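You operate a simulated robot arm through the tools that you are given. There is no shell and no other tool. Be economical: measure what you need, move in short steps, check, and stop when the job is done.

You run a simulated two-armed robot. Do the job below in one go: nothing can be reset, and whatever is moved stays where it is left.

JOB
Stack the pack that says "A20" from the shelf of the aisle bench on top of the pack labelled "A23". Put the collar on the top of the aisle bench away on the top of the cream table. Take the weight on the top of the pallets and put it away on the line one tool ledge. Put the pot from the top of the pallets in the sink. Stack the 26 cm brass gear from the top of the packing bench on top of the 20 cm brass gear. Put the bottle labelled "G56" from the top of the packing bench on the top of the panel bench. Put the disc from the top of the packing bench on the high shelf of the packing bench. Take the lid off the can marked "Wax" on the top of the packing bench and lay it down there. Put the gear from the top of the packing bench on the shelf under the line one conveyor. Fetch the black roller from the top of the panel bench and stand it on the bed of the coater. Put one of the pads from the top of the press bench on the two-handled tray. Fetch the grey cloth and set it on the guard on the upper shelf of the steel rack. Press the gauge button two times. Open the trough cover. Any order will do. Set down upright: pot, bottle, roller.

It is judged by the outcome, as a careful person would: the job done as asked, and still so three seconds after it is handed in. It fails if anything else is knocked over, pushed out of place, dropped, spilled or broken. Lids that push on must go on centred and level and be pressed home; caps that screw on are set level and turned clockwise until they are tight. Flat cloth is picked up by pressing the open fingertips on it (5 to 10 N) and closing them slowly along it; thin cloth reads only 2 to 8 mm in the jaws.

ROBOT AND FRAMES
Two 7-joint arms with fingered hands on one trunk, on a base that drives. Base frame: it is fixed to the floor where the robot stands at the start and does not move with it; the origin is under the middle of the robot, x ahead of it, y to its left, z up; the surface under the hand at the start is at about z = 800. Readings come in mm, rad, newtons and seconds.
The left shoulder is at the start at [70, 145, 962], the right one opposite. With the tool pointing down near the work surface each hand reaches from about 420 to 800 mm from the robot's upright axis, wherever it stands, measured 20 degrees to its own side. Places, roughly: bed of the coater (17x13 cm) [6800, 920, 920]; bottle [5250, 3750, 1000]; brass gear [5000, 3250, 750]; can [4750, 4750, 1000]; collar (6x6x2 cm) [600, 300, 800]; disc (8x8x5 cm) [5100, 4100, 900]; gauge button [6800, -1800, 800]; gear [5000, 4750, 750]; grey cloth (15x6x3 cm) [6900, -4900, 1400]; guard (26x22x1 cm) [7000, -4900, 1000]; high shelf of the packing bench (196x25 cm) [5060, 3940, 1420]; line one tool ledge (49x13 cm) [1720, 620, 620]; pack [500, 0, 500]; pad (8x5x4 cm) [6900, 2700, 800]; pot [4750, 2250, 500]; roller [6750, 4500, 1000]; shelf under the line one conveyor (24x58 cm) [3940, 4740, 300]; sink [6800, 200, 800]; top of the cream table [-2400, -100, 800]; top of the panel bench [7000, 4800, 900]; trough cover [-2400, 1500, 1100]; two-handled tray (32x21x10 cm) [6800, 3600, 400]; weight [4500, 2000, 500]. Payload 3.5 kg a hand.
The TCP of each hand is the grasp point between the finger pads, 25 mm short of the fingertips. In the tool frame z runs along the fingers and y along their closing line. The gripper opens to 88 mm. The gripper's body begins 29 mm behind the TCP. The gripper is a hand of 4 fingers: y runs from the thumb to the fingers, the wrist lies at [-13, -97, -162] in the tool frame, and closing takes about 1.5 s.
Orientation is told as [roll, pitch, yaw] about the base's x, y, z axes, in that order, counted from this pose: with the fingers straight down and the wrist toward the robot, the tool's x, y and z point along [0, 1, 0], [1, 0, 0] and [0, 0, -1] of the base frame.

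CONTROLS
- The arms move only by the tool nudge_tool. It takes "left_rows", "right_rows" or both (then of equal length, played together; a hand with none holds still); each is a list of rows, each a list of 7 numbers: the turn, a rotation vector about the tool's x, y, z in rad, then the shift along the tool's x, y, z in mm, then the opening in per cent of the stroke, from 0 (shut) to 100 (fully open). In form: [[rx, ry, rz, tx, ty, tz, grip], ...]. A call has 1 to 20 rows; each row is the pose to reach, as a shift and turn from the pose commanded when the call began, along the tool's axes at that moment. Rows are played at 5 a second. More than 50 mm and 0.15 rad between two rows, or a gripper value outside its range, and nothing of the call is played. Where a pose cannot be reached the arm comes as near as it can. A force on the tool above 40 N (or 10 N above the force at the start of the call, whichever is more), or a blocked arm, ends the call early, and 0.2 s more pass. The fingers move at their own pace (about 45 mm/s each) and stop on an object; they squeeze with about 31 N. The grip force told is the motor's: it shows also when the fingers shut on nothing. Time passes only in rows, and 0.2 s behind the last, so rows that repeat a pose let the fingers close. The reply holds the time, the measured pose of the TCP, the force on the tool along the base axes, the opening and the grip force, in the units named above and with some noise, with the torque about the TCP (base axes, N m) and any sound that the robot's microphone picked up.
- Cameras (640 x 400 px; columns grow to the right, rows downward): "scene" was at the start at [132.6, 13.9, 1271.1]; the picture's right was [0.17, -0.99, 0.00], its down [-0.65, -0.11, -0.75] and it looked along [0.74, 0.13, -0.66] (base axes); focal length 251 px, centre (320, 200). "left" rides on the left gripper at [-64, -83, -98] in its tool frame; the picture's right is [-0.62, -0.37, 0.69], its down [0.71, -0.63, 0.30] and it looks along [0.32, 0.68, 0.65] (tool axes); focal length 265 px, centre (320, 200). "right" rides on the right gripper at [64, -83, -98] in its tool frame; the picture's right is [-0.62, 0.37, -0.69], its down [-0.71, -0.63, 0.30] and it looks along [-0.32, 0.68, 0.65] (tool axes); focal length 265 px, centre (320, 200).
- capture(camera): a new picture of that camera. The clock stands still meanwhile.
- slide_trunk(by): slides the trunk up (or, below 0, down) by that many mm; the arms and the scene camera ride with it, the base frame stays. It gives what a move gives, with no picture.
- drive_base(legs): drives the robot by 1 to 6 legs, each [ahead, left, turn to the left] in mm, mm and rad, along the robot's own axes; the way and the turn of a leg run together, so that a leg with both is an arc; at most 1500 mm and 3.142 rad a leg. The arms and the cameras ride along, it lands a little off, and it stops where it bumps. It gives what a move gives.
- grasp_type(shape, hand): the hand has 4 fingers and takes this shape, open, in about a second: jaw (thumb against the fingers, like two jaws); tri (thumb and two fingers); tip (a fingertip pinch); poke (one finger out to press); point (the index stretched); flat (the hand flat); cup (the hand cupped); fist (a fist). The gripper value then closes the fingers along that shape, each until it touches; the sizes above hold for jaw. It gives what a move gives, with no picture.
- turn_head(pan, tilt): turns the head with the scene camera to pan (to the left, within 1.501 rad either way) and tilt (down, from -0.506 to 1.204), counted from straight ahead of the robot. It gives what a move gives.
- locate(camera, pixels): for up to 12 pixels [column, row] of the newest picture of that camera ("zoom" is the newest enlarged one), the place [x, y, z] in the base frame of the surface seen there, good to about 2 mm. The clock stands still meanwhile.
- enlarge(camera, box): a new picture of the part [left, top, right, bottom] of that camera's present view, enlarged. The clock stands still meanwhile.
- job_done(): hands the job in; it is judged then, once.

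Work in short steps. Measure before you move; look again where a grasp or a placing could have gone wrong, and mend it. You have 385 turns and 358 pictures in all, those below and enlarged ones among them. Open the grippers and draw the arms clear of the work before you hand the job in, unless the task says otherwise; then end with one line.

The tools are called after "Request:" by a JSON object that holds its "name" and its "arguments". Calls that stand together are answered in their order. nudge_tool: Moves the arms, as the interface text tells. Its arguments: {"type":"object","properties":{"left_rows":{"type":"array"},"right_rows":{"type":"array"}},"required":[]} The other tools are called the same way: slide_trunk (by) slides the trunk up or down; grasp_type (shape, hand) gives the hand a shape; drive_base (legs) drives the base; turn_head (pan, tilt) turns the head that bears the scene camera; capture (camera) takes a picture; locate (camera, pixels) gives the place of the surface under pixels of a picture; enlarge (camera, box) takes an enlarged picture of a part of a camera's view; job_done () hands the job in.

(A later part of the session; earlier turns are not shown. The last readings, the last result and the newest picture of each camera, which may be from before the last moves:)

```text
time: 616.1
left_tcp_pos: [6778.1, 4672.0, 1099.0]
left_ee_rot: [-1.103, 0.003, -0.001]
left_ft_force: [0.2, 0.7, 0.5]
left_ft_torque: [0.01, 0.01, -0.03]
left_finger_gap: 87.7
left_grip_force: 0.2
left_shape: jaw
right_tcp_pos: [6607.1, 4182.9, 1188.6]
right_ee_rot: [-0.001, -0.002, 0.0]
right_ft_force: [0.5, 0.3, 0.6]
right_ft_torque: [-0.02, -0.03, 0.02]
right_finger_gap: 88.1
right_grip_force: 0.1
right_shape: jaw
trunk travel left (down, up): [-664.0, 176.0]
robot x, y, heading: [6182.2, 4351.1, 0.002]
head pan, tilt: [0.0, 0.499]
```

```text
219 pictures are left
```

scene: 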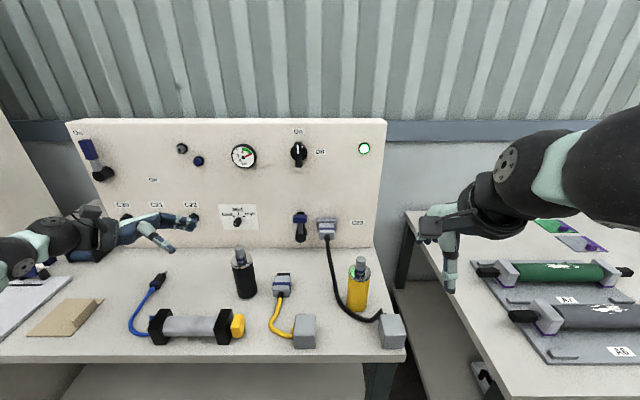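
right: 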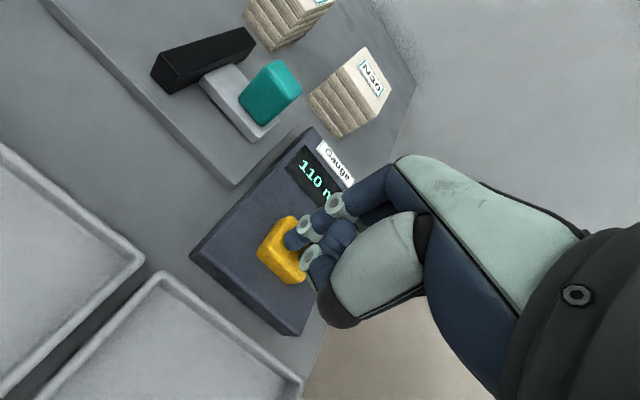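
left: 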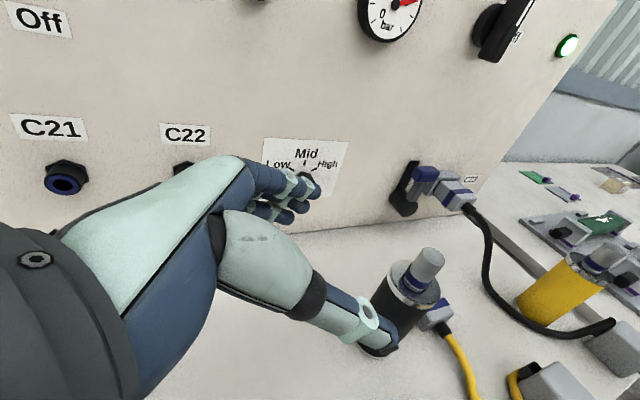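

I refine the roller's position from this closer view.

Request:
{"name": "locate", "arguments": {"camera": "scene", "pixels": [[245, 280], [235, 280], [255, 280], [245, 294], [240, 252], [245, 262], [200, 325], [165, 320]]}}

Request:
{"name": "locate", "arguments": {"camera": "left", "pixels": [[430, 255], [415, 285], [435, 300], [395, 270], [400, 300]]}}

```text
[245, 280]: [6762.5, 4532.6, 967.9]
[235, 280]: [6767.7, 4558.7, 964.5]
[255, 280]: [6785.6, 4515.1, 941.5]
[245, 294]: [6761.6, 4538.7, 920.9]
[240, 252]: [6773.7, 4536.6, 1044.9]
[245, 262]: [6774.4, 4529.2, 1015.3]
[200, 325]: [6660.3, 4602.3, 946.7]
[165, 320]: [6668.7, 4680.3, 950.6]
```

```text
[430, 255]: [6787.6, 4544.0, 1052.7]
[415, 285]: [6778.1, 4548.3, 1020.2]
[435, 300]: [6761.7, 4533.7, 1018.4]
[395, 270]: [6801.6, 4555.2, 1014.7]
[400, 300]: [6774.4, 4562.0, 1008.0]
```

Axis (6787,4538). I move to the approach line, then advance along the tool axis.

Request:
{"name": "nudge_tool", "arguments": {"left_rows": [[0, 0, 0, 25, 5, 20, 100], [0, 0, 0, 50, 9, 45, 100], [0, 0, 0, 50, 9, 80, 100], [0, 0, 0, 50, 9, 115, 100], [0, 0, 0, 50, 9, 145, 100], [0, 0, 0, 50, 9, 160, 100], [0, 0, 0, 50, 9, 172, 100], [0, 0, 0, 50, 9, 172, 100]]}}

Request:
{"name": "capture", "arguments": {"camera": "left"}}

Request:
{"name": "enlarge", "arguments": {"camera": "scene", "box": [100, 180, 340, 350]}}

```text
time: 618.0
left_tcp_pos: [6786.8, 4540.1, 977.7]
left_ee_rot: [-1.102, 0.002, 0.0]
left_ft_force: [0.2, -0.3, 0.8]
left_ft_torque: [-0.03, -0.01, -0.01]
left_finger_gap: 87.6
left_grip_force: 0.1
left_shape: jaw
right_tcp_pos: [6606.2, 4182.4, 1188.7]
right_ee_rot: [-0.001, -0.001, 0.001]
right_ft_force: [-0.1, 0.2, -0.8]
right_ft_torque: [0.02, -0.02, 0.03]
right_finger_gap: 87.9
right_grip_force: 0.1
right_shape: jaw
trunk travel left (down, up): [-664.0, 176.0]
robot x, y, heading: [6182.9, 4352.8, -0.0]
head pan, tilt: [0.0, 0.499]
```

```text
218 pictures are left
```

left: 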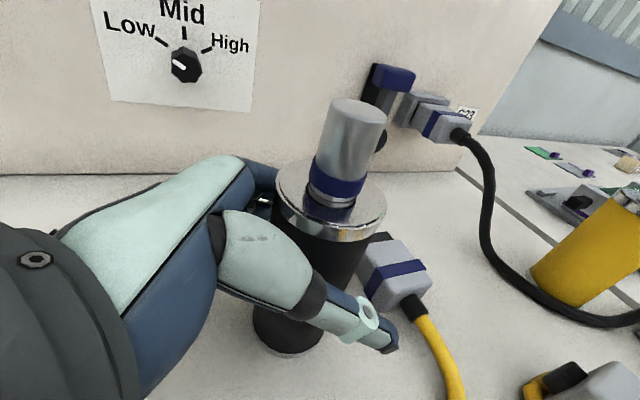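

```text
2.35 times, centred on (220, 265) of scene
```

zoom: 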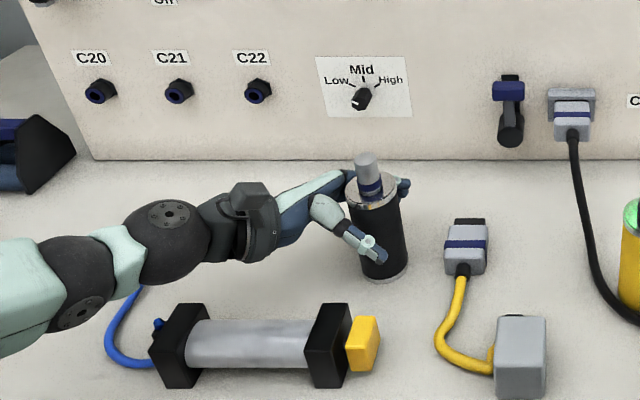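

The roller is between thumb and fingers. I close, then lift slightly to test.

Request:
{"name": "nudge_tool", "arguments": {"left_rows": [[0, 0, 0, 0, 0, 0, 60], [0, 0, 0, 0, 0, 0, 30], [0, 0, 0, 0, 0, 0, 0], [0, 0, 0, 0, 0, 0, 0], [0, 0, 0, 0, 0, 0, 0], [0, 0, 0, 0, 0, 0, 0], [0, 0, 0, 0, 0, 0, 0]]}}

Request:
{"name": "nudge_tool", "arguments": {"left_rows": [[0, 0, 0, -9, 0, -5, 0], [0, 0, 0, -22, 0, -11, 0], [0, 0, 0, -40, 0, -20, 0], [0, 0, 0, -60, 0, -30, 0], [0, 0, 0, -80, 0, -40, 0], [0, 0, 0, -80, 0, -40, 0]]}}

Request:
{"name": "capture", "arguments": {"camera": "scene"}}

```text
time: 619.5
left_tcp_pos: [6787.3, 4539.8, 976.8]
left_ee_rot: [-1.101, 0.001, 0.001]
left_ft_force: [0.3, -1.1, 0.6]
left_ft_torque: [-0.07, -0.07, -0.05]
left_finger_gap: 35.6
left_grip_force: 30.9
left_shape: jaw
right_tcp_pos: [6607.0, 4182.4, 1189.2]
right_ee_rot: [-0.001, -0.003, 0.001]
right_ft_force: [0.2, 0.1, 0.0]
right_ft_torque: [0.0, -0.06, 0.0]
right_finger_gap: 87.6
right_grip_force: 0.1
right_shape: jaw
trunk travel left (down, up): [-664.0, 176.0]
robot x, y, heading: [6182.6, 4354.6, 0.003]
head pan, tilt: [0.0, 0.499]
```

```text
time: 621.0
left_tcp_pos: [6787.3, 4539.7, 1065.1]
left_ee_rot: [-1.101, 0.004, 0.001]
left_ft_force: [-0.1, 0.9, -3.5]
left_ft_torque: [-0.07, 0.01, 0.01]
left_finger_gap: 35.7
left_grip_force: 31.0
left_shape: jaw
right_tcp_pos: [6606.8, 4183.4, 1190.4]
right_ee_rot: [0.001, 0.001, 0.002]
right_ft_force: [0.1, 0.5, 0.0]
right_ft_torque: [-0.02, -0.03, 0.0]
right_finger_gap: 88.1
right_grip_force: 0.0
right_shape: jaw
trunk travel left (down, up): [-664.0, 176.0]
robot x, y, heading: [6180.8, 4349.7, -0.001]
head pan, tilt: [0.0, 0.499]
```

```text
216 pictures are left
```

scene: 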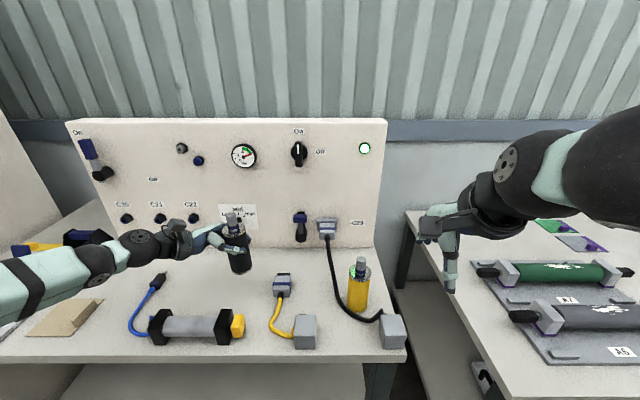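

The roller is held firmly. I back off and carry it south to the coater.

Request:
{"name": "drive_base", "arguments": {"legs": [[-430, 0, 0], [0, -1480, 0], [0, -1480, 0], [0, -600, 0]]}}

Request:
{"name": "turn_head", "arguments": {"pan": 0.15, "tilt": 0.5}}

Request:
{"name": "capture", "arguments": {"camera": "scene"}}

```text
time: 640.4
left_tcp_pos: [6341.8, 979.6, 1067.0]
left_ee_rot: [-1.1, 0.004, -0.01]
left_ft_force: [-0.8, 0.2, -3.2]
left_ft_torque: [-0.02, 0.03, 0.0]
left_finger_gap: 35.4
left_grip_force: 31.1
left_shape: jaw
right_tcp_pos: [6158.0, 623.7, 1189.5]
right_ee_rot: [-0.001, 0.0, -0.007]
right_ft_force: [-0.5, 0.2, -0.6]
right_ft_torque: [0.02, 0.03, 0.02]
right_finger_gap: 87.8
right_grip_force: 0.0
right_shape: jaw
trunk travel left (down, up): [-664.0, 176.0]
robot x, y, heading: [5735.5, 795.0, -0.012]
head pan, tilt: [0.0, 0.499]
```

```text
time: 641.1
left_tcp_pos: [6341.5, 978.1, 1065.9]
left_ee_rot: [-1.1, 0.004, -0.009]
left_ft_force: [0.0, -0.7, -4.0]
left_ft_torque: [-0.03, 0.01, 0.01]
left_finger_gap: 35.3
left_grip_force: 31.5
left_shape: jaw
right_tcp_pos: [6159.1, 624.1, 1188.8]
right_ee_rot: [0.0, -0.001, -0.008]
right_ft_force: [0.5, 0.2, -0.1]
right_ft_torque: [-0.03, 0.01, 0.02]
right_finger_gap: 88.1
right_grip_force: 0.1
right_shape: jaw
trunk travel left (down, up): [-664.0, 176.0]
robot x, y, heading: [5735.9, 795.4, -0.013]
head pan, tilt: [0.15, 0.499]
```

```text
215 pictures are left
```

scene: 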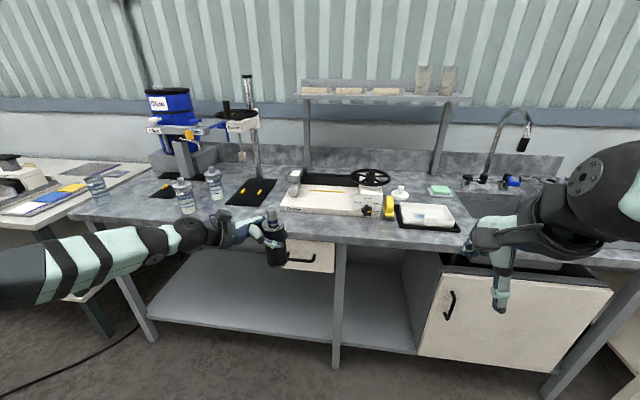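

The white machine at (335,200) seems the coater. I enlarge.

Request:
{"name": "enlarge", "arguments": {"camera": "scene", "box": [220, 130, 460, 270]}}

Request:
{"name": "locate", "arguments": {"camera": "zoom", "pixels": [[240, 200], [330, 205], [180, 195], [300, 150], [380, 170], [420, 210], [340, 165], [400, 120], [280, 195], [210, 130], [90, 180], [260, 175]]}}

```text
2.67 times, centred on (340, 200) of scene
```

zoom: 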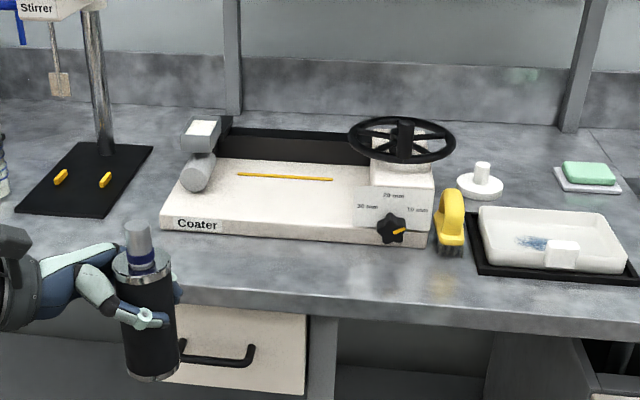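

```text
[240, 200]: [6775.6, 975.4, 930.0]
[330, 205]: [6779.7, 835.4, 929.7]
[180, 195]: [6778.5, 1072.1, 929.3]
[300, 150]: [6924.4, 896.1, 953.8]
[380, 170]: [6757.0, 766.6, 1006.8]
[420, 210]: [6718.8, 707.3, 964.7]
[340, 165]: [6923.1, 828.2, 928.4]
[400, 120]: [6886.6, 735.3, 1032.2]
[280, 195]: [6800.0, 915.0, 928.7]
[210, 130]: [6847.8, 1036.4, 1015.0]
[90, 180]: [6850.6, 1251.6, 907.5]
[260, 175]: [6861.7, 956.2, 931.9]
```

Coater bed: flat white, z 930, x ~6735–6900, y ~800–1080. I'll stand the roller at (6800,885). Drive sideways then in.

Request:
{"name": "drive_base", "arguments": {"legs": [[0, -100, 0.013], [440, 0, 0]]}}

Request:
{"name": "capture", "arguments": {"camera": "scene"}}

Request:
{"name": "capture", "arguments": {"camera": "left"}}

```text
time: 644.5
left_tcp_pos: [6775.4, 889.7, 1066.8]
left_ee_rot: [-1.102, 0.002, 0.006]
left_ft_force: [-0.5, 0.0, -3.7]
left_ft_torque: [-0.03, 0.01, 0.04]
left_finger_gap: 35.0
left_grip_force: 31.6
left_shape: jaw
right_tcp_pos: [6598.9, 531.5, 1190.8]
right_ee_rot: [0.0, -0.002, 0.009]
right_ft_force: [0.2, -0.8, 0.2]
right_ft_torque: [0.0, 0.04, 0.0]
right_finger_gap: 88.1
right_grip_force: 0.2
right_shape: jaw
trunk travel left (down, up): [-664.0, 176.0]
robot x, y, heading: [6176.1, 696.3, 0.006]
head pan, tilt: [0.15, 0.499]
```

```text
213 pictures are left
```

scene: 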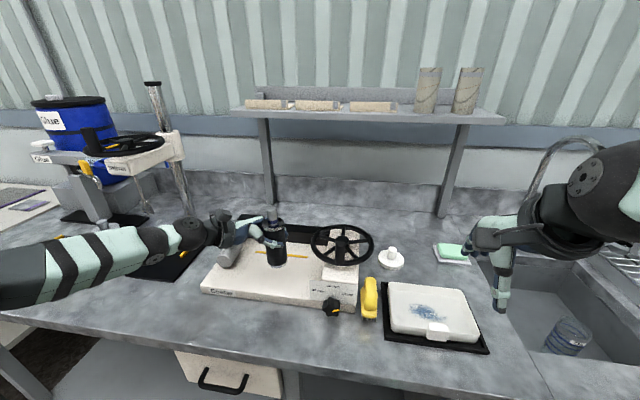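

```text
212 pictures are left
```

left: 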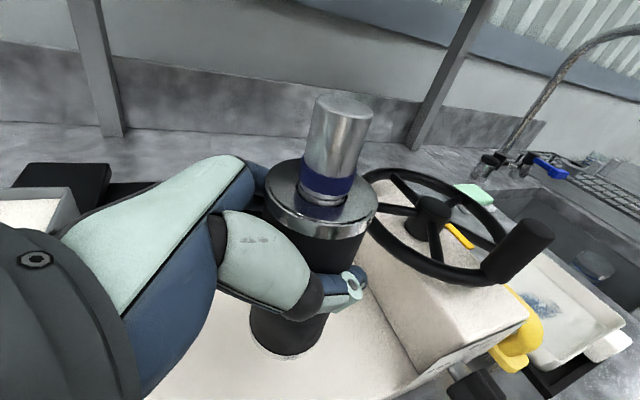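

I check the roller's tilt and surroundings closely.

Request:
{"name": "enlarge", "arguments": {"camera": "scene", "box": [190, 190, 390, 320]}}

Request:
{"name": "locate", "arguments": {"camera": "zoom", "pixels": [[275, 230], [256, 225], [299, 225], [265, 100], [250, 190], [120, 200], [140, 170], [60, 270], [420, 190], [350, 270], [440, 320], [300, 250]]}}

```text
3.08 times, centred on (290, 255) of scene
```

zoom: 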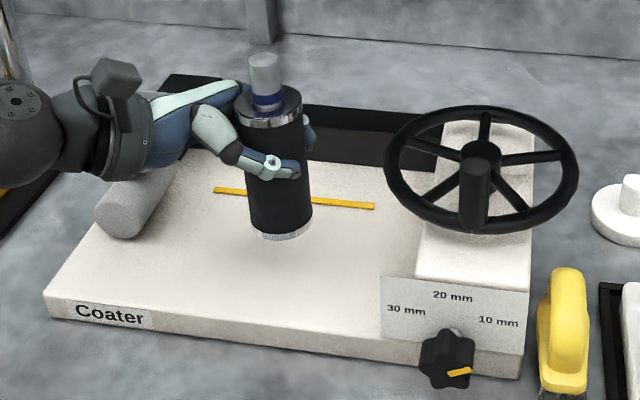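

```text
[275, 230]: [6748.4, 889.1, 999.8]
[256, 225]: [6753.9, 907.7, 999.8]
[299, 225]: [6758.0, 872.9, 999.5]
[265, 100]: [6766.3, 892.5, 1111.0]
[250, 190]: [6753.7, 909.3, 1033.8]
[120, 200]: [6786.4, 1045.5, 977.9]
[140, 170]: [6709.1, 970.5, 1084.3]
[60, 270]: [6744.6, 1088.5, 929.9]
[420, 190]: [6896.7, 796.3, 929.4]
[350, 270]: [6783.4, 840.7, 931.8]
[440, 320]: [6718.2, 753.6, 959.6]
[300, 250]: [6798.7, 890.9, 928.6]
```

Upright and well placed. I move 28 mm in +x and lower ~52 mm.

Request:
{"name": "nudge_tool", "arguments": {"left_rows": [[0, 0, 0, 0, 14, 0, 0], [0, 0, 0, 0, 28, 0, 0], [0, 0, 0, 18, 28, 9, 0], [0, 0, 0, 34, 28, 17, 0], [0, 0, 0, 43, 28, 22, 0], [0, 0, 0, 48, 28, 24, 0], [0, 0, 0, 48, 28, 24, 0]]}}

Request:
{"name": "enlarge", "arguments": {"camera": "scene", "box": [190, 190, 390, 320]}}

```text
time: 646.1
left_tcp_pos: [6803.5, 890.8, 1012.8]
left_ee_rot: [-1.102, 0.004, 0.007]
left_ft_force: [0.0, 0.5, -3.8]
left_ft_torque: [-0.01, -0.01, 0.02]
left_finger_gap: 35.4
left_grip_force: 31.1
left_shape: jaw
right_tcp_pos: [6598.6, 531.9, 1189.3]
right_ee_rot: [0.0, -0.001, 0.009]
right_ft_force: [0.1, 0.1, 0.8]
right_ft_torque: [0.0, 0.0, -0.01]
right_finger_gap: 88.1
right_grip_force: 0.0
right_shape: jaw
trunk travel left (down, up): [-664.0, 176.0]
robot x, y, heading: [6174.2, 699.5, 0.006]
head pan, tilt: [0.15, 0.499]
```

```text
3.08 times, centred on (290, 255) of scene
```

zoom: 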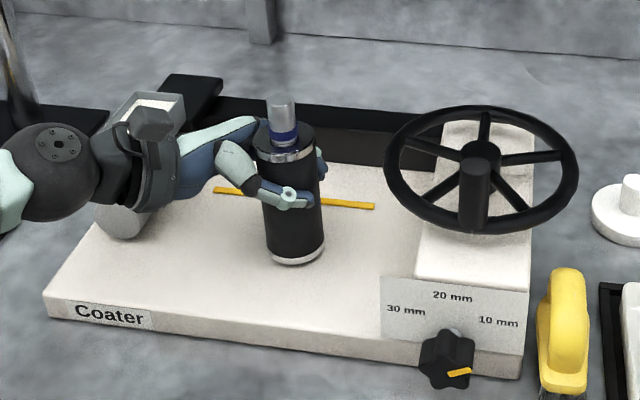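

Not yet touching; I lower step by step up to 7 mm more.

Request:
{"name": "nudge_tool", "arguments": {"left_rows": [[0, 0, 0, 1.8, 0, 0.9, 0], [0, 0, 0, 3.6, 0, 1.8, 0], [0, 0, 0, 4.5, 0, 2.3, 0], [0, 0, 0, 4.9, 0, 2.5, 0]]}}

```text
time: 647.1
left_tcp_pos: [6802.8, 891.0, 1007.5]
left_ee_rot: [-1.102, 0.004, 0.006]
left_ft_force: [0.2, -0.2, -0.8]
left_ft_torque: [0.0, -0.03, -0.02]
left_finger_gap: 35.2
left_grip_force: 30.9
left_shape: jaw
right_tcp_pos: [6598.5, 533.0, 1190.2]
right_ee_rot: [-0.001, -0.002, 0.007]
right_ft_force: [-1.1, 0.2, 0.6]
right_ft_torque: [0.0, 0.0, 0.02]
right_finger_gap: 88.2
right_grip_force: 0.1
right_shape: jaw
trunk travel left (down, up): [-664.0, 176.0]
robot x, y, heading: [6173.2, 701.7, 0.009]
head pan, tilt: [0.15, 0.499]
```

Weight is on the bed now. I release and withdraw along the tool axis.

Request:
{"name": "nudge_tool", "arguments": {"left_rows": [[0, 0, 0, 0.5, 0, 0.3, 0], [0, 0, 0, 0.5, 0, 0.3, 25], [0, 0, 0, 0.5, 0, 0.3, 50], [0, 0, 0, 0.5, 0, 0.3, 80], [0, 0, 0, 0.5, 0, 0.3, 100], [0, 0, 0, 0.5, 0, 0.3, 100], [0, 0, 0, 0, 0, -20, 100], [0, 0, 0, 0, 0, -55, 100], [0, 0, 0, 0, 0, -95, 100], [0, 0, 0, -20, 0, -135, 100], [0, 0, 0, -50, 0, -160, 100], [0, 0, 0, -80, -10, -180, 100], [0, 0, 0, -80, -10, -180, 100]]}}

Request:
{"name": "enlarge", "arguments": {"camera": "scene", "box": [190, 190, 390, 320]}}

```text
time: 650.0
left_tcp_pos: [6792.8, 1015.8, 1159.5]
left_ee_rot: [-1.1, 0.004, 0.007]
left_ft_force: [-0.1, -0.2, 0.3]
left_ft_torque: [-0.02, 0.0, 0.05]
left_finger_gap: 87.5
left_grip_force: 0.0
left_shape: jaw
right_tcp_pos: [6600.0, 532.3, 1188.7]
right_ee_rot: [-0.001, -0.002, 0.008]
right_ft_force: [-0.6, 0.2, 0.0]
right_ft_torque: [0.02, -0.02, -0.03]
right_finger_gap: 88.2
right_grip_force: 0.0
right_shape: jaw
trunk travel left (down, up): [-664.0, 176.0]
robot x, y, heading: [6171.3, 691.5, 0.011]
head pan, tilt: [0.15, 0.499]
```

```text
3.08 times, centred on (290, 255) of scene
```

zoom: 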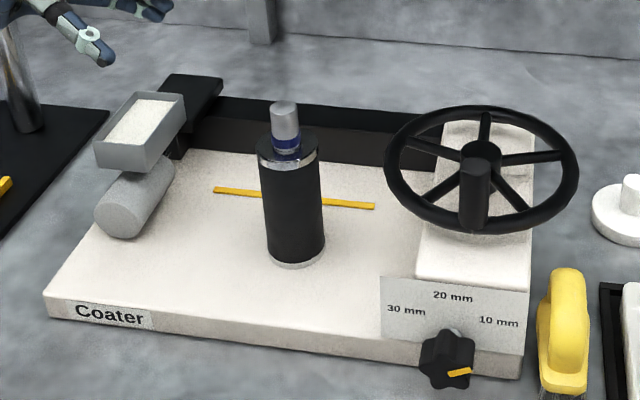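

Roller stands on the coater bed. I back away, level the left hand, and go to the packing bench's east side.

Request:
{"name": "drive_base", "arguments": {"legs": [[-350, 0, 0]]}}

Request:
{"name": "nudge_tool", "arguments": {"left_rows": [[0, 0.14, 0, 0, -15, 0, 100], [0, 0.28, 0, 0, -30, 0, 100], [0, 0.42, 0, 0, -45, 0, 100], [0, 0.56, 0, 0, -60, 0, 100], [0, 0.7, 0, 0, -75, 0, 100], [0, 0.84, 0, 0, -90, 0, 100], [0, 0.98, 0, 0, -110, 0, 100], [0, 1.1, 0, 0, -130, 0, 100], [0, 1.1, 0, 0, -130, 0, 100]]}}

Request:
{"name": "drive_base", "arguments": {"legs": [[0, 0, 1.56], [1480, 0, 0], [1120, 0, 0], [0, 0, 1.57]]}}

Request:
{"name": "turn_head", "arguments": {"pan": 0, "tilt": 0.5}}

Request:
{"name": "capture", "arguments": {"camera": "scene"}}

```text
time: 652.2
left_tcp_pos: [6445.6, 1014.8, 1159.4]
left_ee_rot: [-1.1, 0.005, 0.011]
left_ft_force: [-0.8, -0.4, 0.3]
left_ft_torque: [0.01, 0.0, 0.01]
left_finger_gap: 87.3
left_grip_force: 0.1
left_shape: jaw
right_tcp_pos: [6253.0, 530.4, 1189.7]
right_ee_rot: [0.0, 0.0, 0.011]
right_ft_force: [0.1, -0.2, -0.3]
right_ft_torque: [0.0, 0.01, -0.01]
right_finger_gap: 88.1
right_grip_force: 0.0
right_shape: jaw
trunk travel left (down, up): [-664.0, 176.0]
robot x, y, heading: [5824.9, 694.4, 0.008]
head pan, tilt: [0.15, 0.499]
```

```text
time: 654.2
left_tcp_pos: [6315.8, 1014.1, 1160.5]
left_ee_rot: [-0.003, 0.003, 0.01]
left_ft_force: [-0.4, 0.2, -0.3]
left_ft_torque: [-0.04, 0.03, 0.0]
left_finger_gap: 87.8
left_grip_force: 0.1
left_shape: jaw
right_tcp_pos: [6252.7, 532.7, 1189.1]
right_ee_rot: [0.0, -0.002, 0.011]
right_ft_force: [-0.6, 0.9, 0.2]
right_ft_torque: [-0.01, -0.03, 0.01]
right_finger_gap: 87.9
right_grip_force: 0.1
right_shape: jaw
trunk travel left (down, up): [-664.0, 176.0]
robot x, y, heading: [5825.1, 696.8, 0.002]
head pan, tilt: [0.15, 0.499]
```

```text
time: 674.4
left_tcp_pos: [5336.8, 2958.8, 1159.4]
left_ee_rot: [0.001, 0.002, -3.115]
left_ft_force: [0.0, -0.1, 0.3]
left_ft_torque: [-0.02, 0.0, 0.02]
left_finger_gap: 87.7
left_grip_force: 0.0
left_shape: jaw
right_tcp_pos: [5391.5, 3443.1, 1189.5]
right_ee_rot: [0.0, -0.003, -3.113]
right_ft_force: [0.1, -0.1, 0.8]
right_ft_torque: [-0.01, 0.04, 0.01]
right_finger_gap: 88.0
right_grip_force: 0.0
right_shape: jaw
trunk travel left (down, up): [-664.0, 176.0]
robot x, y, heading: [5819.4, 3283.2, -3.116]
head pan, tilt: [0.15, 0.499]
```

```text
time: 675.1
left_tcp_pos: [5337.4, 2958.5, 1161.2]
left_ee_rot: [-0.001, 0.002, -3.115]
left_ft_force: [-0.6, 0.2, -0.2]
left_ft_torque: [-0.04, 0.0, -0.03]
left_finger_gap: 87.5
left_grip_force: 0.1
left_shape: jaw
right_tcp_pos: [5392.9, 3442.0, 1189.7]
right_ee_rot: [0.0, -0.002, -3.113]
right_ft_force: [-0.5, 0.2, 0.0]
right_ft_torque: [0.01, 0.01, -0.01]
right_finger_gap: 87.9
right_grip_force: 0.0
right_shape: jaw
trunk travel left (down, up): [-664.0, 176.0]
robot x, y, heading: [5817.9, 3285.0, -3.117]
head pan, tilt: [0.0, 0.499]
```

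```text
208 pictures are left
```

scene: 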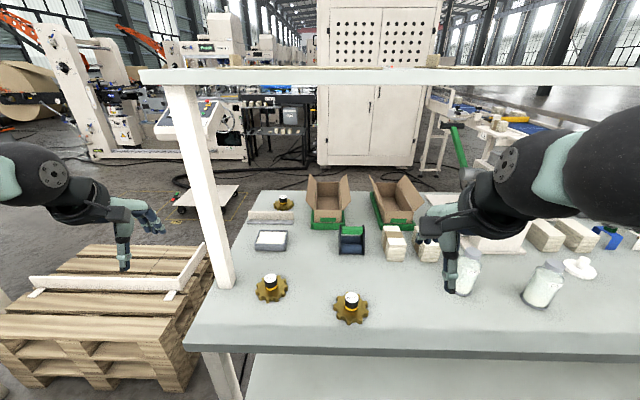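

Three brass gears show at (270,288), (350,306) and (284,203). I enlarge.

Request:
{"name": "enlarge", "arguments": {"camera": "scene", "box": [235, 180, 395, 330]}}

Request:
{"name": "locate", "arguments": {"camera": "scene", "pixels": [[270, 279], [270, 290], [256, 292], [287, 292], [352, 297], [350, 310], [334, 310], [368, 310], [284, 199], [284, 206], [220, 340], [400, 340]]}}

```text
2.67 times, centred on (315, 255) of scene
```

zoom: 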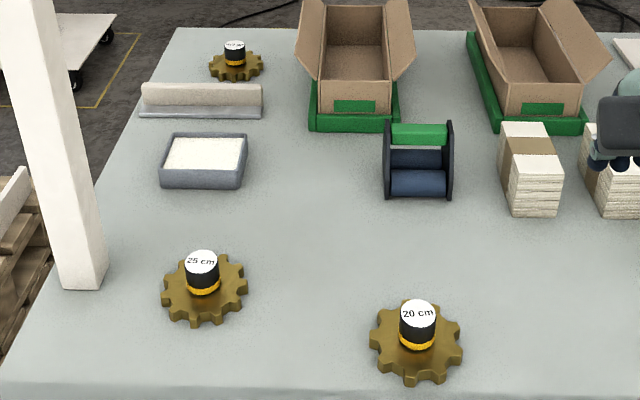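

```text
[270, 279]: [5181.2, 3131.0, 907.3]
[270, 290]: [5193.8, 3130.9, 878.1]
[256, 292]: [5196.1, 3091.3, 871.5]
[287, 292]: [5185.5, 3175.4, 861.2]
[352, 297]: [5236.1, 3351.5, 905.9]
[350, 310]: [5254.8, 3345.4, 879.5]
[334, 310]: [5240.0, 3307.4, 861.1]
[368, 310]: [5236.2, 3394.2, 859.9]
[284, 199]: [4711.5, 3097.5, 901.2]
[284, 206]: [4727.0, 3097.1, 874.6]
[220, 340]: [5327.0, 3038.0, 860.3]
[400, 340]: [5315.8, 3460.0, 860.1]
```

Front ones say "25 cm" and "20 cm"; I check the back one's label.

Request:
{"name": "enlarge", "arguments": {"camera": "scene", "box": [264, 186, 304, 216]}}

Request:
{"name": "enlarge", "arguments": {"camera": "scene", "box": [246, 264, 296, 308]}}

```text
13.33 times, centred on (284, 201) of scene
```

zoom: 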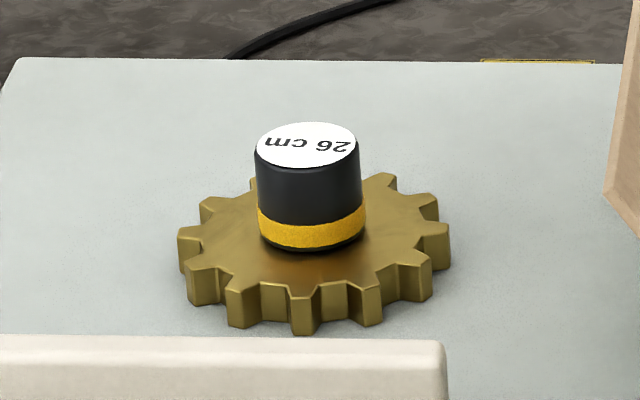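

```text
9.09 times, centred on (271, 286) of scene
```

zoom: 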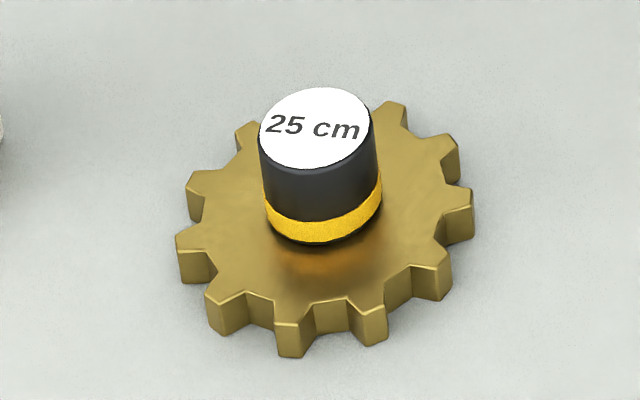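

The 26 cm gear is the back one (4718,3097), on the west side. I check the pallet's extents to see whether the bench's south end is accessible.

Request:
{"name": "capture", "arguments": {"camera": "scene"}}

Request:
{"name": "locate", "arguments": {"camera": "scene", "pixels": [[205, 250], [180, 385], [60, 250], [30, 370], [185, 345], [225, 285], [210, 240], [5, 320], [195, 340], [240, 195], [130, 290]]}}

```text
204 pictures are left
```

scene: 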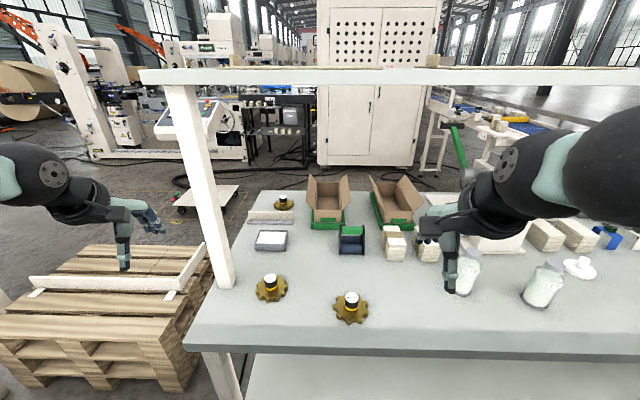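

```text
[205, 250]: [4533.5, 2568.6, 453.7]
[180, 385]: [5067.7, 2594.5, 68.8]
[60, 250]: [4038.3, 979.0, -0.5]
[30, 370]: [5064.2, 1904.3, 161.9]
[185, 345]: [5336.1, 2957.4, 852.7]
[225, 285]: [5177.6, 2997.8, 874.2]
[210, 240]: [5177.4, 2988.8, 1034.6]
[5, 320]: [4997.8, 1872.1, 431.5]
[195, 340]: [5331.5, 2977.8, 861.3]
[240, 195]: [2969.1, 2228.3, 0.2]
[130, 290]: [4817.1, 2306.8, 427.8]
```

The south end isn't reachable; the 26 cm gear must be fetched from the west later. First the bottle here: sidestep right (north) 450 mm.

Request:
{"name": "drive_base", "arguments": {"legs": [[0, -450, -0.025]]}}

Request:
{"name": "turn_head", "arguments": {"pan": -0.1, "tilt": 0.6}}

Request:
{"name": "capture", "arguments": {"camera": "scene"}}

```text
time: 677.9
left_tcp_pos: [5322.6, 3419.0, 1158.9]
left_ee_rot: [-0.003, 0.001, 3.142]
left_ft_force: [0.4, 0.2, 0.4]
left_ft_torque: [-0.06, 0.02, 0.01]
left_finger_gap: 87.7
left_grip_force: 0.0
left_shape: jaw
right_tcp_pos: [5391.6, 3900.8, 1190.9]
right_ee_rot: [0.0, -0.002, -3.14]
right_ft_force: [0.5, -0.6, -0.3]
right_ft_torque: [-0.01, 0.01, 0.04]
right_finger_gap: 87.6
right_grip_force: 0.0
right_shape: jaw
trunk travel left (down, up): [-664.0, 176.0]
robot x, y, heading: [5814.0, 3728.6, 3.14]
head pan, tilt: [0.0, 0.499]
```

```text
time: 678.5
left_tcp_pos: [5322.6, 3419.6, 1159.5]
left_ee_rot: [0.0, 0.001, 3.141]
left_ft_force: [0.0, -0.7, 0.0]
left_ft_torque: [-0.01, 0.0, 0.0]
left_finger_gap: 87.3
left_grip_force: 0.0
left_shape: jaw
right_tcp_pos: [5390.6, 3902.2, 1189.8]
right_ee_rot: [-0.001, -0.003, -3.141]
right_ft_force: [-0.1, -0.6, -0.1]
right_ft_torque: [0.02, 0.0, 0.01]
right_finger_gap: 88.2
right_grip_force: 0.0
right_shape: jaw
trunk travel left (down, up): [-664.0, 176.0]
robot x, y, heading: [5811.2, 3733.4, 3.135]
head pan, tilt: [-0.099, 0.6]
```

```text
203 pictures are left
```

scene: 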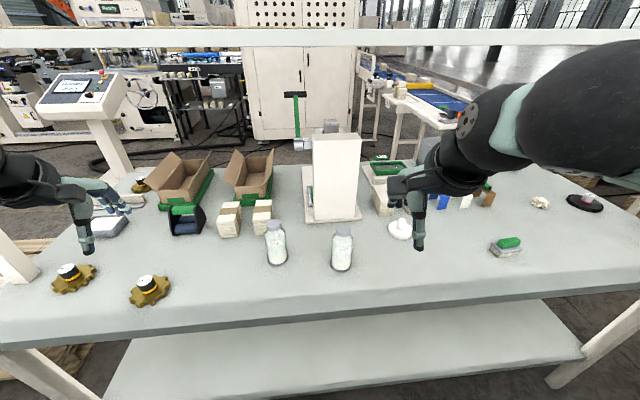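

Two white bottles at (276,242) and (342,250), a white disc-like thing at (400,228). I enlarge.

Request:
{"name": "enlarge", "arguments": {"camera": "scene", "box": [250, 160, 430, 285]}}

Request:
{"name": "enlarge", "arguments": {"camera": "scene", "box": [420, 160, 640, 280]}}

```text
3.20 times, centred on (340, 222) of scene
```

zoom: 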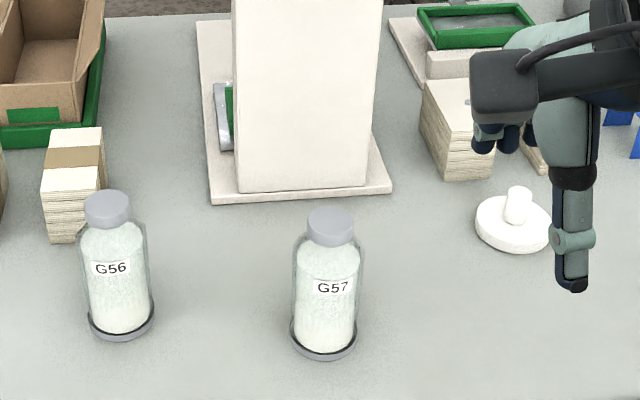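

```text
2.91 times, centred on (530, 220) of scene
```

zoom: 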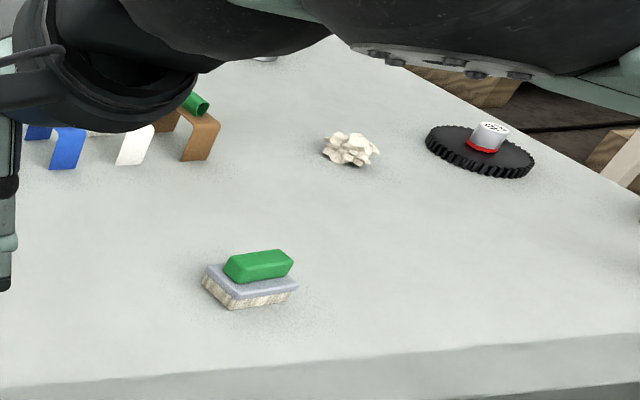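

G56 is the left bottle; the disc with a knob is at (400,228); the black gear at (585,203). I locate them.

Request:
{"name": "locate", "arguments": {"camera": "scene", "pixels": [[266, 245], [277, 245], [288, 245], [278, 263], [276, 222], [276, 230], [400, 231], [407, 218], [388, 226], [400, 238], [585, 195], [585, 203]]}}

```text
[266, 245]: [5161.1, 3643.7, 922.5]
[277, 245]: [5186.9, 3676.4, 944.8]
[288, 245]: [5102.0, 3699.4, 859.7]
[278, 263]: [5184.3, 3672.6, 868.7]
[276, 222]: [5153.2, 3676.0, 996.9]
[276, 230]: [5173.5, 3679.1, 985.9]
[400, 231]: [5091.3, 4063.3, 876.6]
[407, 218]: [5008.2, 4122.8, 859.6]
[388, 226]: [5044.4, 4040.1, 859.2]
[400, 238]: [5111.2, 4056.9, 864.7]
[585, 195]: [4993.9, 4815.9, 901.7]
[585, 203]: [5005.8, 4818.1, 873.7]
```

Bottle G56: axis ≈(5158,3674), ø≈60, z 860–1000. I'll grasp its body from the left side with a tilted left hand. Reposition the base first.

Request:
{"name": "drive_base", "arguments": {"legs": [[50, -131, 0.005]]}}

Request:
{"name": "nudge_tool", "arguments": {"left_rows": [[0, -0.14, 0, 0, 10, 0, 100], [0, -0.28, 0, 0, 20, 0, 100], [0, -0.42, 0, 5, 30, 0, 100], [0, -0.56, 0, 10, 45, 5, 100], [0, -0.7, 0, 10, 60, 15, 100], [0, -0.84, 0, 10, 80, 35, 100], [0, -0.98, 0, 10, 95, 55, 100], [0, -1.1, 0, 10, 110, 75, 100], [0, -1.1, 0, 10, 114, 100, 100], [0, -1.1, 0, 10, 114, 100, 100]]}}

Request:
{"name": "capture", "arguments": {"camera": "scene"}}

Request:
{"name": "capture", "arguments": {"camera": "left"}}

```text
time: 679.9
left_tcp_pos: [5274.8, 3545.8, 1160.6]
left_ee_rot: [-0.005, 0.002, -3.139]
left_ft_force: [-0.4, 0.5, -0.9]
left_ft_torque: [-0.01, -0.01, -0.03]
left_finger_gap: 87.6
left_grip_force: 0.0
left_shape: jaw
right_tcp_pos: [5341.5, 4028.8, 1190.7]
right_ee_rot: [-0.001, -0.001, -3.136]
right_ft_force: [-0.5, 0.8, -0.9]
right_ft_torque: [-0.03, 0.01, 0.01]
right_finger_gap: 88.0
right_grip_force: 0.2
right_shape: jaw
trunk travel left (down, up): [-664.0, 176.0]
robot x, y, heading: [5765.9, 3861.8, -3.138]
head pan, tilt: [-0.099, 0.6]
```

```text
time: 682.0
left_tcp_pos: [5158.6, 3537.5, 1060.3]
left_ee_rot: [-1.102, 0.001, -3.135]
left_ft_force: [-0.8, 0.3, 1.4]
left_ft_torque: [0.03, -0.02, -0.01]
left_finger_gap: 87.5
left_grip_force: 0.1
left_shape: jaw
right_tcp_pos: [5341.0, 4030.2, 1190.1]
right_ee_rot: [-0.001, -0.001, -3.137]
right_ft_force: [0.2, 0.2, -0.7]
right_ft_torque: [-0.01, 0.0, -0.02]
right_finger_gap: 87.9
right_grip_force: 0.1
right_shape: jaw
trunk travel left (down, up): [-664.0, 176.0]
robot x, y, heading: [5766.0, 3863.0, -3.137]
head pan, tilt: [-0.099, 0.6]
```

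```text
200 pictures are left
```

scene: 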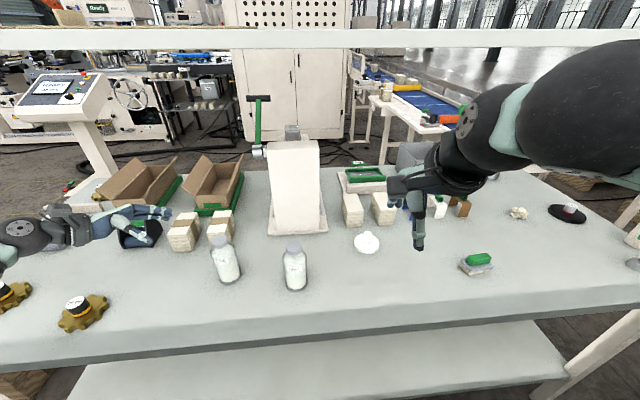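

```text
199 pictures are left
```

left: 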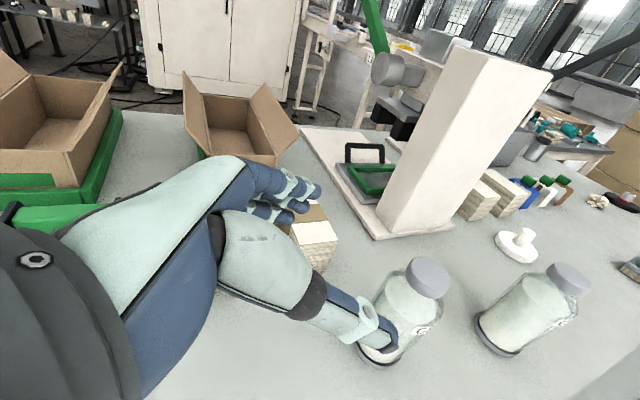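

I re-measure the bottle and the stack right behind it.

Request:
{"name": "enlarge", "arguments": {"camera": "scene", "box": [160, 190, 310, 300]}}

Request:
{"name": "locate", "arguments": {"camera": "zoom", "pixels": [[245, 310], [280, 310], [320, 300], [287, 380], [260, 205], [255, 215], [265, 245], [285, 150], [245, 165], [250, 190], [130, 240], [165, 195]]}}

```text
3.64 times, centred on (235, 245) of scene
```

zoom: 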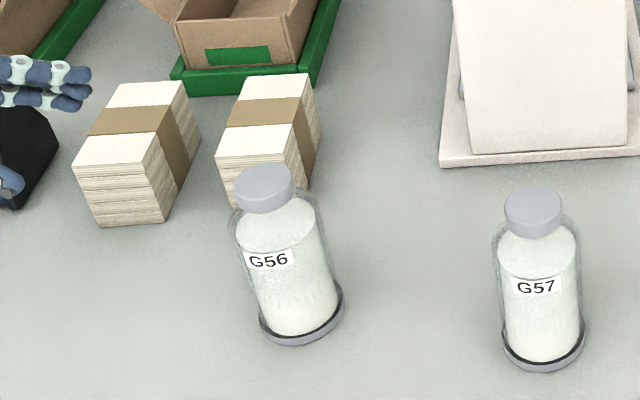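

```text
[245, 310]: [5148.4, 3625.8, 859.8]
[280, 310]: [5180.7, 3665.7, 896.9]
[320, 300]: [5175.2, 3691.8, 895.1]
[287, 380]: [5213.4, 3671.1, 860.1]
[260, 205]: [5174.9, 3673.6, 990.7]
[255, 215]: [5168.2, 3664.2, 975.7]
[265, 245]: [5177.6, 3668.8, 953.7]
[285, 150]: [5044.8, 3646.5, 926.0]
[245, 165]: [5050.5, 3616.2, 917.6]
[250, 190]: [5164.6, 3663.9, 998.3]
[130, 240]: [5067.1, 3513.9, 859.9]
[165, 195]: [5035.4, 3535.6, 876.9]
```

Gap to the stack is enough. I drop to the approach line and slide in along the tool axis.

Request:
{"name": "nudge_tool", "arguments": {"left_rows": [[0, 0, 0, 30, 3, 20, 100], [0, 0, 0, 59, 3, 45, 100], [0, 0, 0, 59, 3, 80, 100], [0, 0, 0, 59, 3, 115, 100], [0, 0, 0, 59, 3, 145, 100], [0, 0, 0, 59, 3, 165, 100], [0, 0, 0, 59, 3, 180, 100], [0, 0, 0, 59, 3, 180, 100]]}}

Request:
{"name": "capture", "arguments": {"camera": "left"}}

Request:
{"name": "enlarge", "arguments": {"camera": "scene", "box": [110, 180, 310, 310]}}

```text
time: 683.9
left_tcp_pos: [5157.3, 3671.1, 925.7]
left_ee_rot: [-1.101, 0.003, -3.136]
left_ft_force: [-0.8, 0.0, -0.2]
left_ft_torque: [-0.01, -0.01, 0.01]
left_finger_gap: 87.6
left_grip_force: 0.1
left_shape: jaw
right_tcp_pos: [5340.8, 4030.4, 1189.8]
right_ee_rot: [0.001, -0.003, -3.137]
right_ft_force: [0.0, -1.0, -0.8]
right_ft_torque: [0.01, 0.01, 0.06]
right_finger_gap: 87.8
right_grip_force: 0.1
right_shape: jaw
trunk travel left (down, up): [-664.0, 176.0]
robot x, y, heading: [5763.0, 3859.4, -3.133]
head pan, tilt: [-0.099, 0.6]
```

```text
197 pictures are left
```

left: 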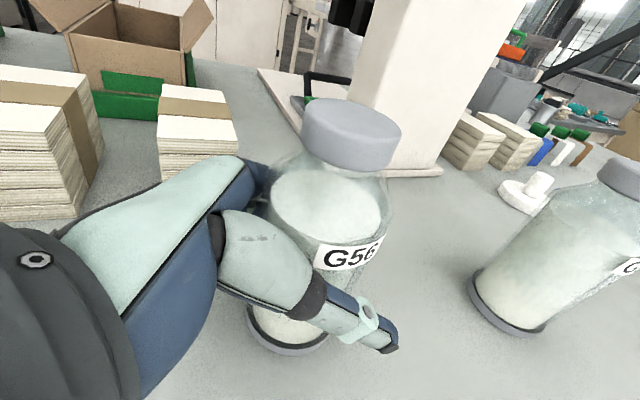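

```text
3.08 times, centred on (210, 245) of scene
```

zoom: 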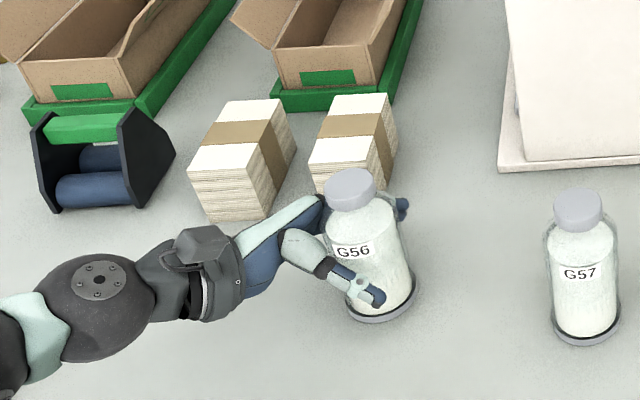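

Well surrounded. I close and lift, then retreat up.

Request:
{"name": "nudge_tool", "arguments": {"left_rows": [[0, 0, 0, 0, 0, 0, 60], [0, 0, 0, 0, 0, 0, 40], [0, 0, 0, 0, 0, 0, 20], [0, 0, 0, 0, 0, 0, 0], [0, 0, 0, 0, 0, 0, 0], [0, 0, 0, 0, 0, 0, 0], [0, 0, 0, 0, 0, 0, 0], [0, 0, 0, -10, 0, -5, 0], [0, 0, 0, -27, 0, -13, 0], [0, 0, 0, -50, 0, -25, 0], [0, 0, 0, -75, 0, -38, 0], [0, 0, 0, -100, 0, -50, 0], [0, 0, 0, -100, 0, -50, 0]]}}

Request:
{"name": "capture", "arguments": {"camera": "scene"}}

```text
time: 686.6
left_tcp_pos: [5156.7, 3671.1, 1036.0]
left_ee_rot: [-1.099, 0.006, -3.138]
left_ft_force: [-0.4, 0.5, -3.1]
left_ft_torque: [0.02, -0.01, 0.02]
left_finger_gap: 44.4
left_grip_force: 30.9
left_shape: jaw
right_tcp_pos: [5339.7, 4030.1, 1189.2]
right_ee_rot: [0.0, -0.002, -3.137]
right_ft_force: [0.0, -0.6, -0.7]
right_ft_torque: [-0.01, 0.01, -0.01]
right_finger_gap: 87.8
right_grip_force: 0.1
right_shape: jaw
trunk travel left (down, up): [-664.0, 176.0]
robot x, y, heading: [5763.6, 3860.7, -3.135]
head pan, tilt: [-0.099, 0.6]
```

```text
195 pictures are left
```

scene: 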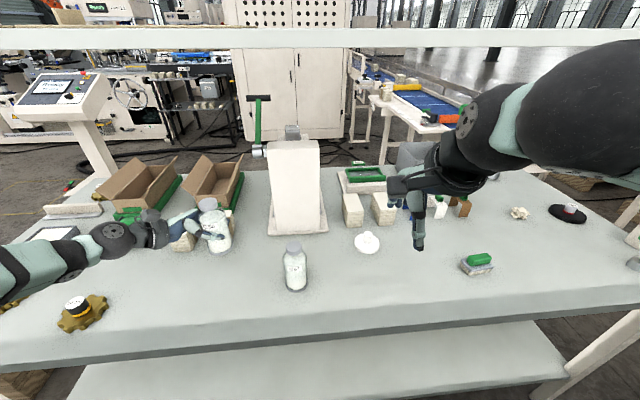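

Lifted (44 mm grip). I retract the arm, back off, turn round toward the panel bench.

Request:
{"name": "nudge_tool", "arguments": {"left_rows": [[0, 0, 0, -10, -40, -5, 0], [0, 0, 0, -20, -80, -10, 0], [0, 0, 0, -30, -120, -15, 0], [0, 0, 0, -40, -150, -20, 0], [0, 0, 0, -40, -150, -20, 0]]}}

Request:
{"name": "drive_base", "arguments": {"legs": [[-230, 0, 0], [0, 0, -3.14], [0, 480, 0]]}}

Request:
{"name": "turn_head", "arguments": {"pan": 0.1, "tilt": 0.5}}

Request:
{"name": "capture", "arguments": {"camera": "scene"}}

```text
time: 687.9
left_tcp_pos: [5305.9, 3673.0, 1080.9]
left_ee_rot: [-1.101, 0.002, -3.135]
left_ft_force: [-1.0, -0.3, -2.9]
left_ft_torque: [0.02, 0.02, -0.03]
left_finger_gap: 44.3
left_grip_force: 30.9
left_shape: jaw
right_tcp_pos: [5339.8, 4030.2, 1190.2]
right_ee_rot: [0.001, 0.001, -3.137]
right_ft_force: [-0.7, 0.4, 0.4]
right_ft_torque: [0.01, 0.01, 0.03]
right_finger_gap: 87.8
right_grip_force: 0.0
right_shape: jaw
trunk travel left (down, up): [-664.0, 176.0]
robot x, y, heading: [5765.8, 3866.9, -3.139]
head pan, tilt: [-0.099, 0.6]
```

```text
time: 699.4
left_tcp_pos: [6457.7, 4536.9, 1082.3]
left_ee_rot: [-1.099, 0.004, 0.0]
left_ft_force: [0.0, 1.0, -3.3]
left_ft_torque: [-0.04, 0.0, 0.03]
left_finger_gap: 43.1
left_grip_force: 30.8
left_shape: jaw
right_tcp_pos: [6422.1, 4180.5, 1189.4]
right_ee_rot: [-0.001, 0.001, 0.001]
right_ft_force: [-0.1, 0.5, -0.2]
right_ft_torque: [-0.02, 0.03, 0.03]
right_finger_gap: 88.0
right_grip_force: 0.1
right_shape: jaw
trunk travel left (down, up): [-664.0, 176.0]
robot x, y, heading: [5998.2, 4351.0, -0.005]
head pan, tilt: [-0.099, 0.6]
```

```text
time: 700.2
left_tcp_pos: [6458.1, 4538.2, 1082.2]
left_ee_rot: [-1.101, 0.002, -0.003]
left_ft_force: [0.1, -0.5, -2.6]
left_ft_torque: [-0.01, 0.02, 0.02]
left_finger_gap: 42.8
left_grip_force: 31.2
left_shape: jaw
right_tcp_pos: [6422.0, 4182.1, 1189.6]
right_ee_rot: [0.0, -0.001, 0.0]
right_ft_force: [-0.3, -0.4, 0.1]
right_ft_torque: [0.02, -0.01, 0.0]
right_finger_gap: 88.0
right_grip_force: 0.2
right_shape: jaw
trunk travel left (down, up): [-664.0, 176.0]
robot x, y, heading: [6000.6, 4349.5, -0.002]
head pan, tilt: [0.099, 0.499]
```

```text
194 pictures are left
```

scene: 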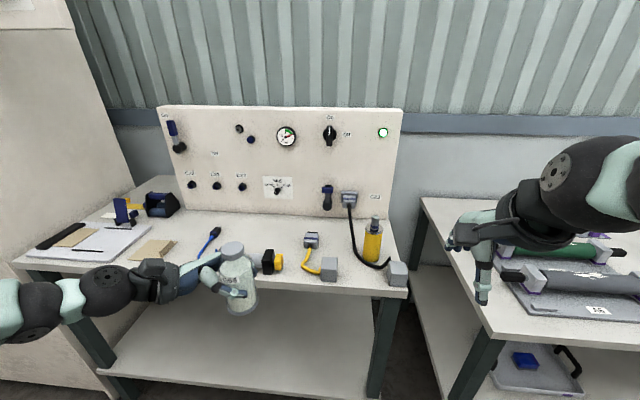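

The roller's former spot (6787,4538) is free. I drive in 183 mm and extend the arm 146 mm over it.

Request:
{"name": "drive_base", "arguments": {"legs": [[183, 0, 0.002]]}}

Request:
{"name": "nudge_tool", "arguments": {"left_rows": [[0, 0, 0, 0, 40, 0, 0], [0, 0, 0, 0, 80, 0, 0], [0, 0, 0, 0, 120, 0, 0], [0, 0, 0, 0, 143, 0, 0], [0, 0, 0, 22, 143, 11, 0], [0, 0, 0, 45, 143, 22, 0], [0, 0, 0, 67, 143, 34, 0], [0, 0, 0, 89, 143, 45, 0], [0, 0, 0, 89, 143, 45, 0]]}}

Request:
{"name": "enlarge", "arguments": {"camera": "scene", "box": [150, 180, 350, 330]}}

```text
time: 701.7
left_tcp_pos: [6641.4, 4539.2, 1083.1]
left_ee_rot: [-1.101, 0.001, 0.0]
left_ft_force: [-0.5, 1.2, -2.5]
left_ft_torque: [-0.01, -0.02, -0.01]
left_finger_gap: 42.8
left_grip_force: 30.5
left_shape: jaw
right_tcp_pos: [6606.0, 4181.6, 1190.4]
right_ee_rot: [0.0, -0.004, 0.003]
right_ft_force: [0.6, -0.3, -0.2]
right_ft_torque: [-0.02, 0.0, 0.0]
right_finger_gap: 87.8
right_grip_force: 0.1
right_shape: jaw
trunk travel left (down, up): [-664.0, 176.0]
robot x, y, heading: [6185.1, 4349.2, 0.0]
head pan, tilt: [0.099, 0.499]
```

```text
time: 703.7
left_tcp_pos: [6785.2, 4539.3, 982.5]
left_ee_rot: [-1.102, 0.003, 0.001]
left_ft_force: [-0.4, -0.2, -3.9]
left_ft_torque: [0.01, 0.0, 0.01]
left_finger_gap: 42.8
left_grip_force: 31.0
left_shape: jaw
right_tcp_pos: [6607.9, 4180.2, 1190.2]
right_ee_rot: [-0.001, -0.001, 0.005]
right_ft_force: [0.2, 0.4, -0.2]
right_ft_torque: [0.03, 0.01, -0.01]
right_finger_gap: 88.4
right_grip_force: 0.0
right_shape: jaw
trunk travel left (down, up): [-664.0, 176.0]
robot x, y, heading: [6183.5, 4346.8, -0.001]
head pan, tilt: [0.099, 0.499]
```

```text
2.67 times, centred on (250, 255) of scene
```

zoom: 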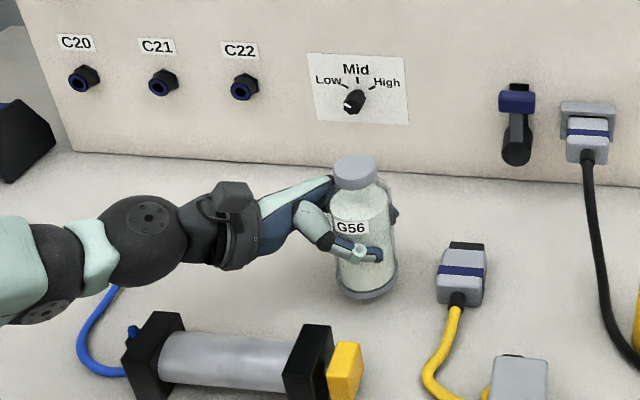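

I lower the last ~16 mm slowly.

Request:
{"name": "nudge_tool", "arguments": {"left_rows": [[0, 0, 0, 5, 0, 2.5, 0], [0, 0, 0, 10, 0, 5, 0], [0, 0, 0, 12.5, 0, 6.3, 0], [0, 0, 0, 14, 0, 7, 0], [0, 0, 0, 14.6, 0, 7.3, 0]]}}

```text
time: 704.9
left_tcp_pos: [6784.7, 4538.9, 965.4]
left_ee_rot: [-1.101, 0.002, 0.002]
left_ft_force: [0.3, -0.5, -3.2]
left_ft_torque: [-0.04, -0.03, 0.04]
left_finger_gap: 42.8
left_grip_force: 30.5
left_shape: jaw
right_tcp_pos: [6607.9, 4182.9, 1189.9]
right_ee_rot: [-0.001, -0.001, 0.004]
right_ft_force: [0.0, -0.1, 0.0]
right_ft_torque: [0.0, 0.01, 0.03]
right_finger_gap: 88.1
right_grip_force: 0.0
right_shape: jaw
trunk travel left (down, up): [-664.0, 176.0]
robot x, y, heading: [6181.6, 4352.3, 0.002]
head pan, tilt: [0.099, 0.499]
```

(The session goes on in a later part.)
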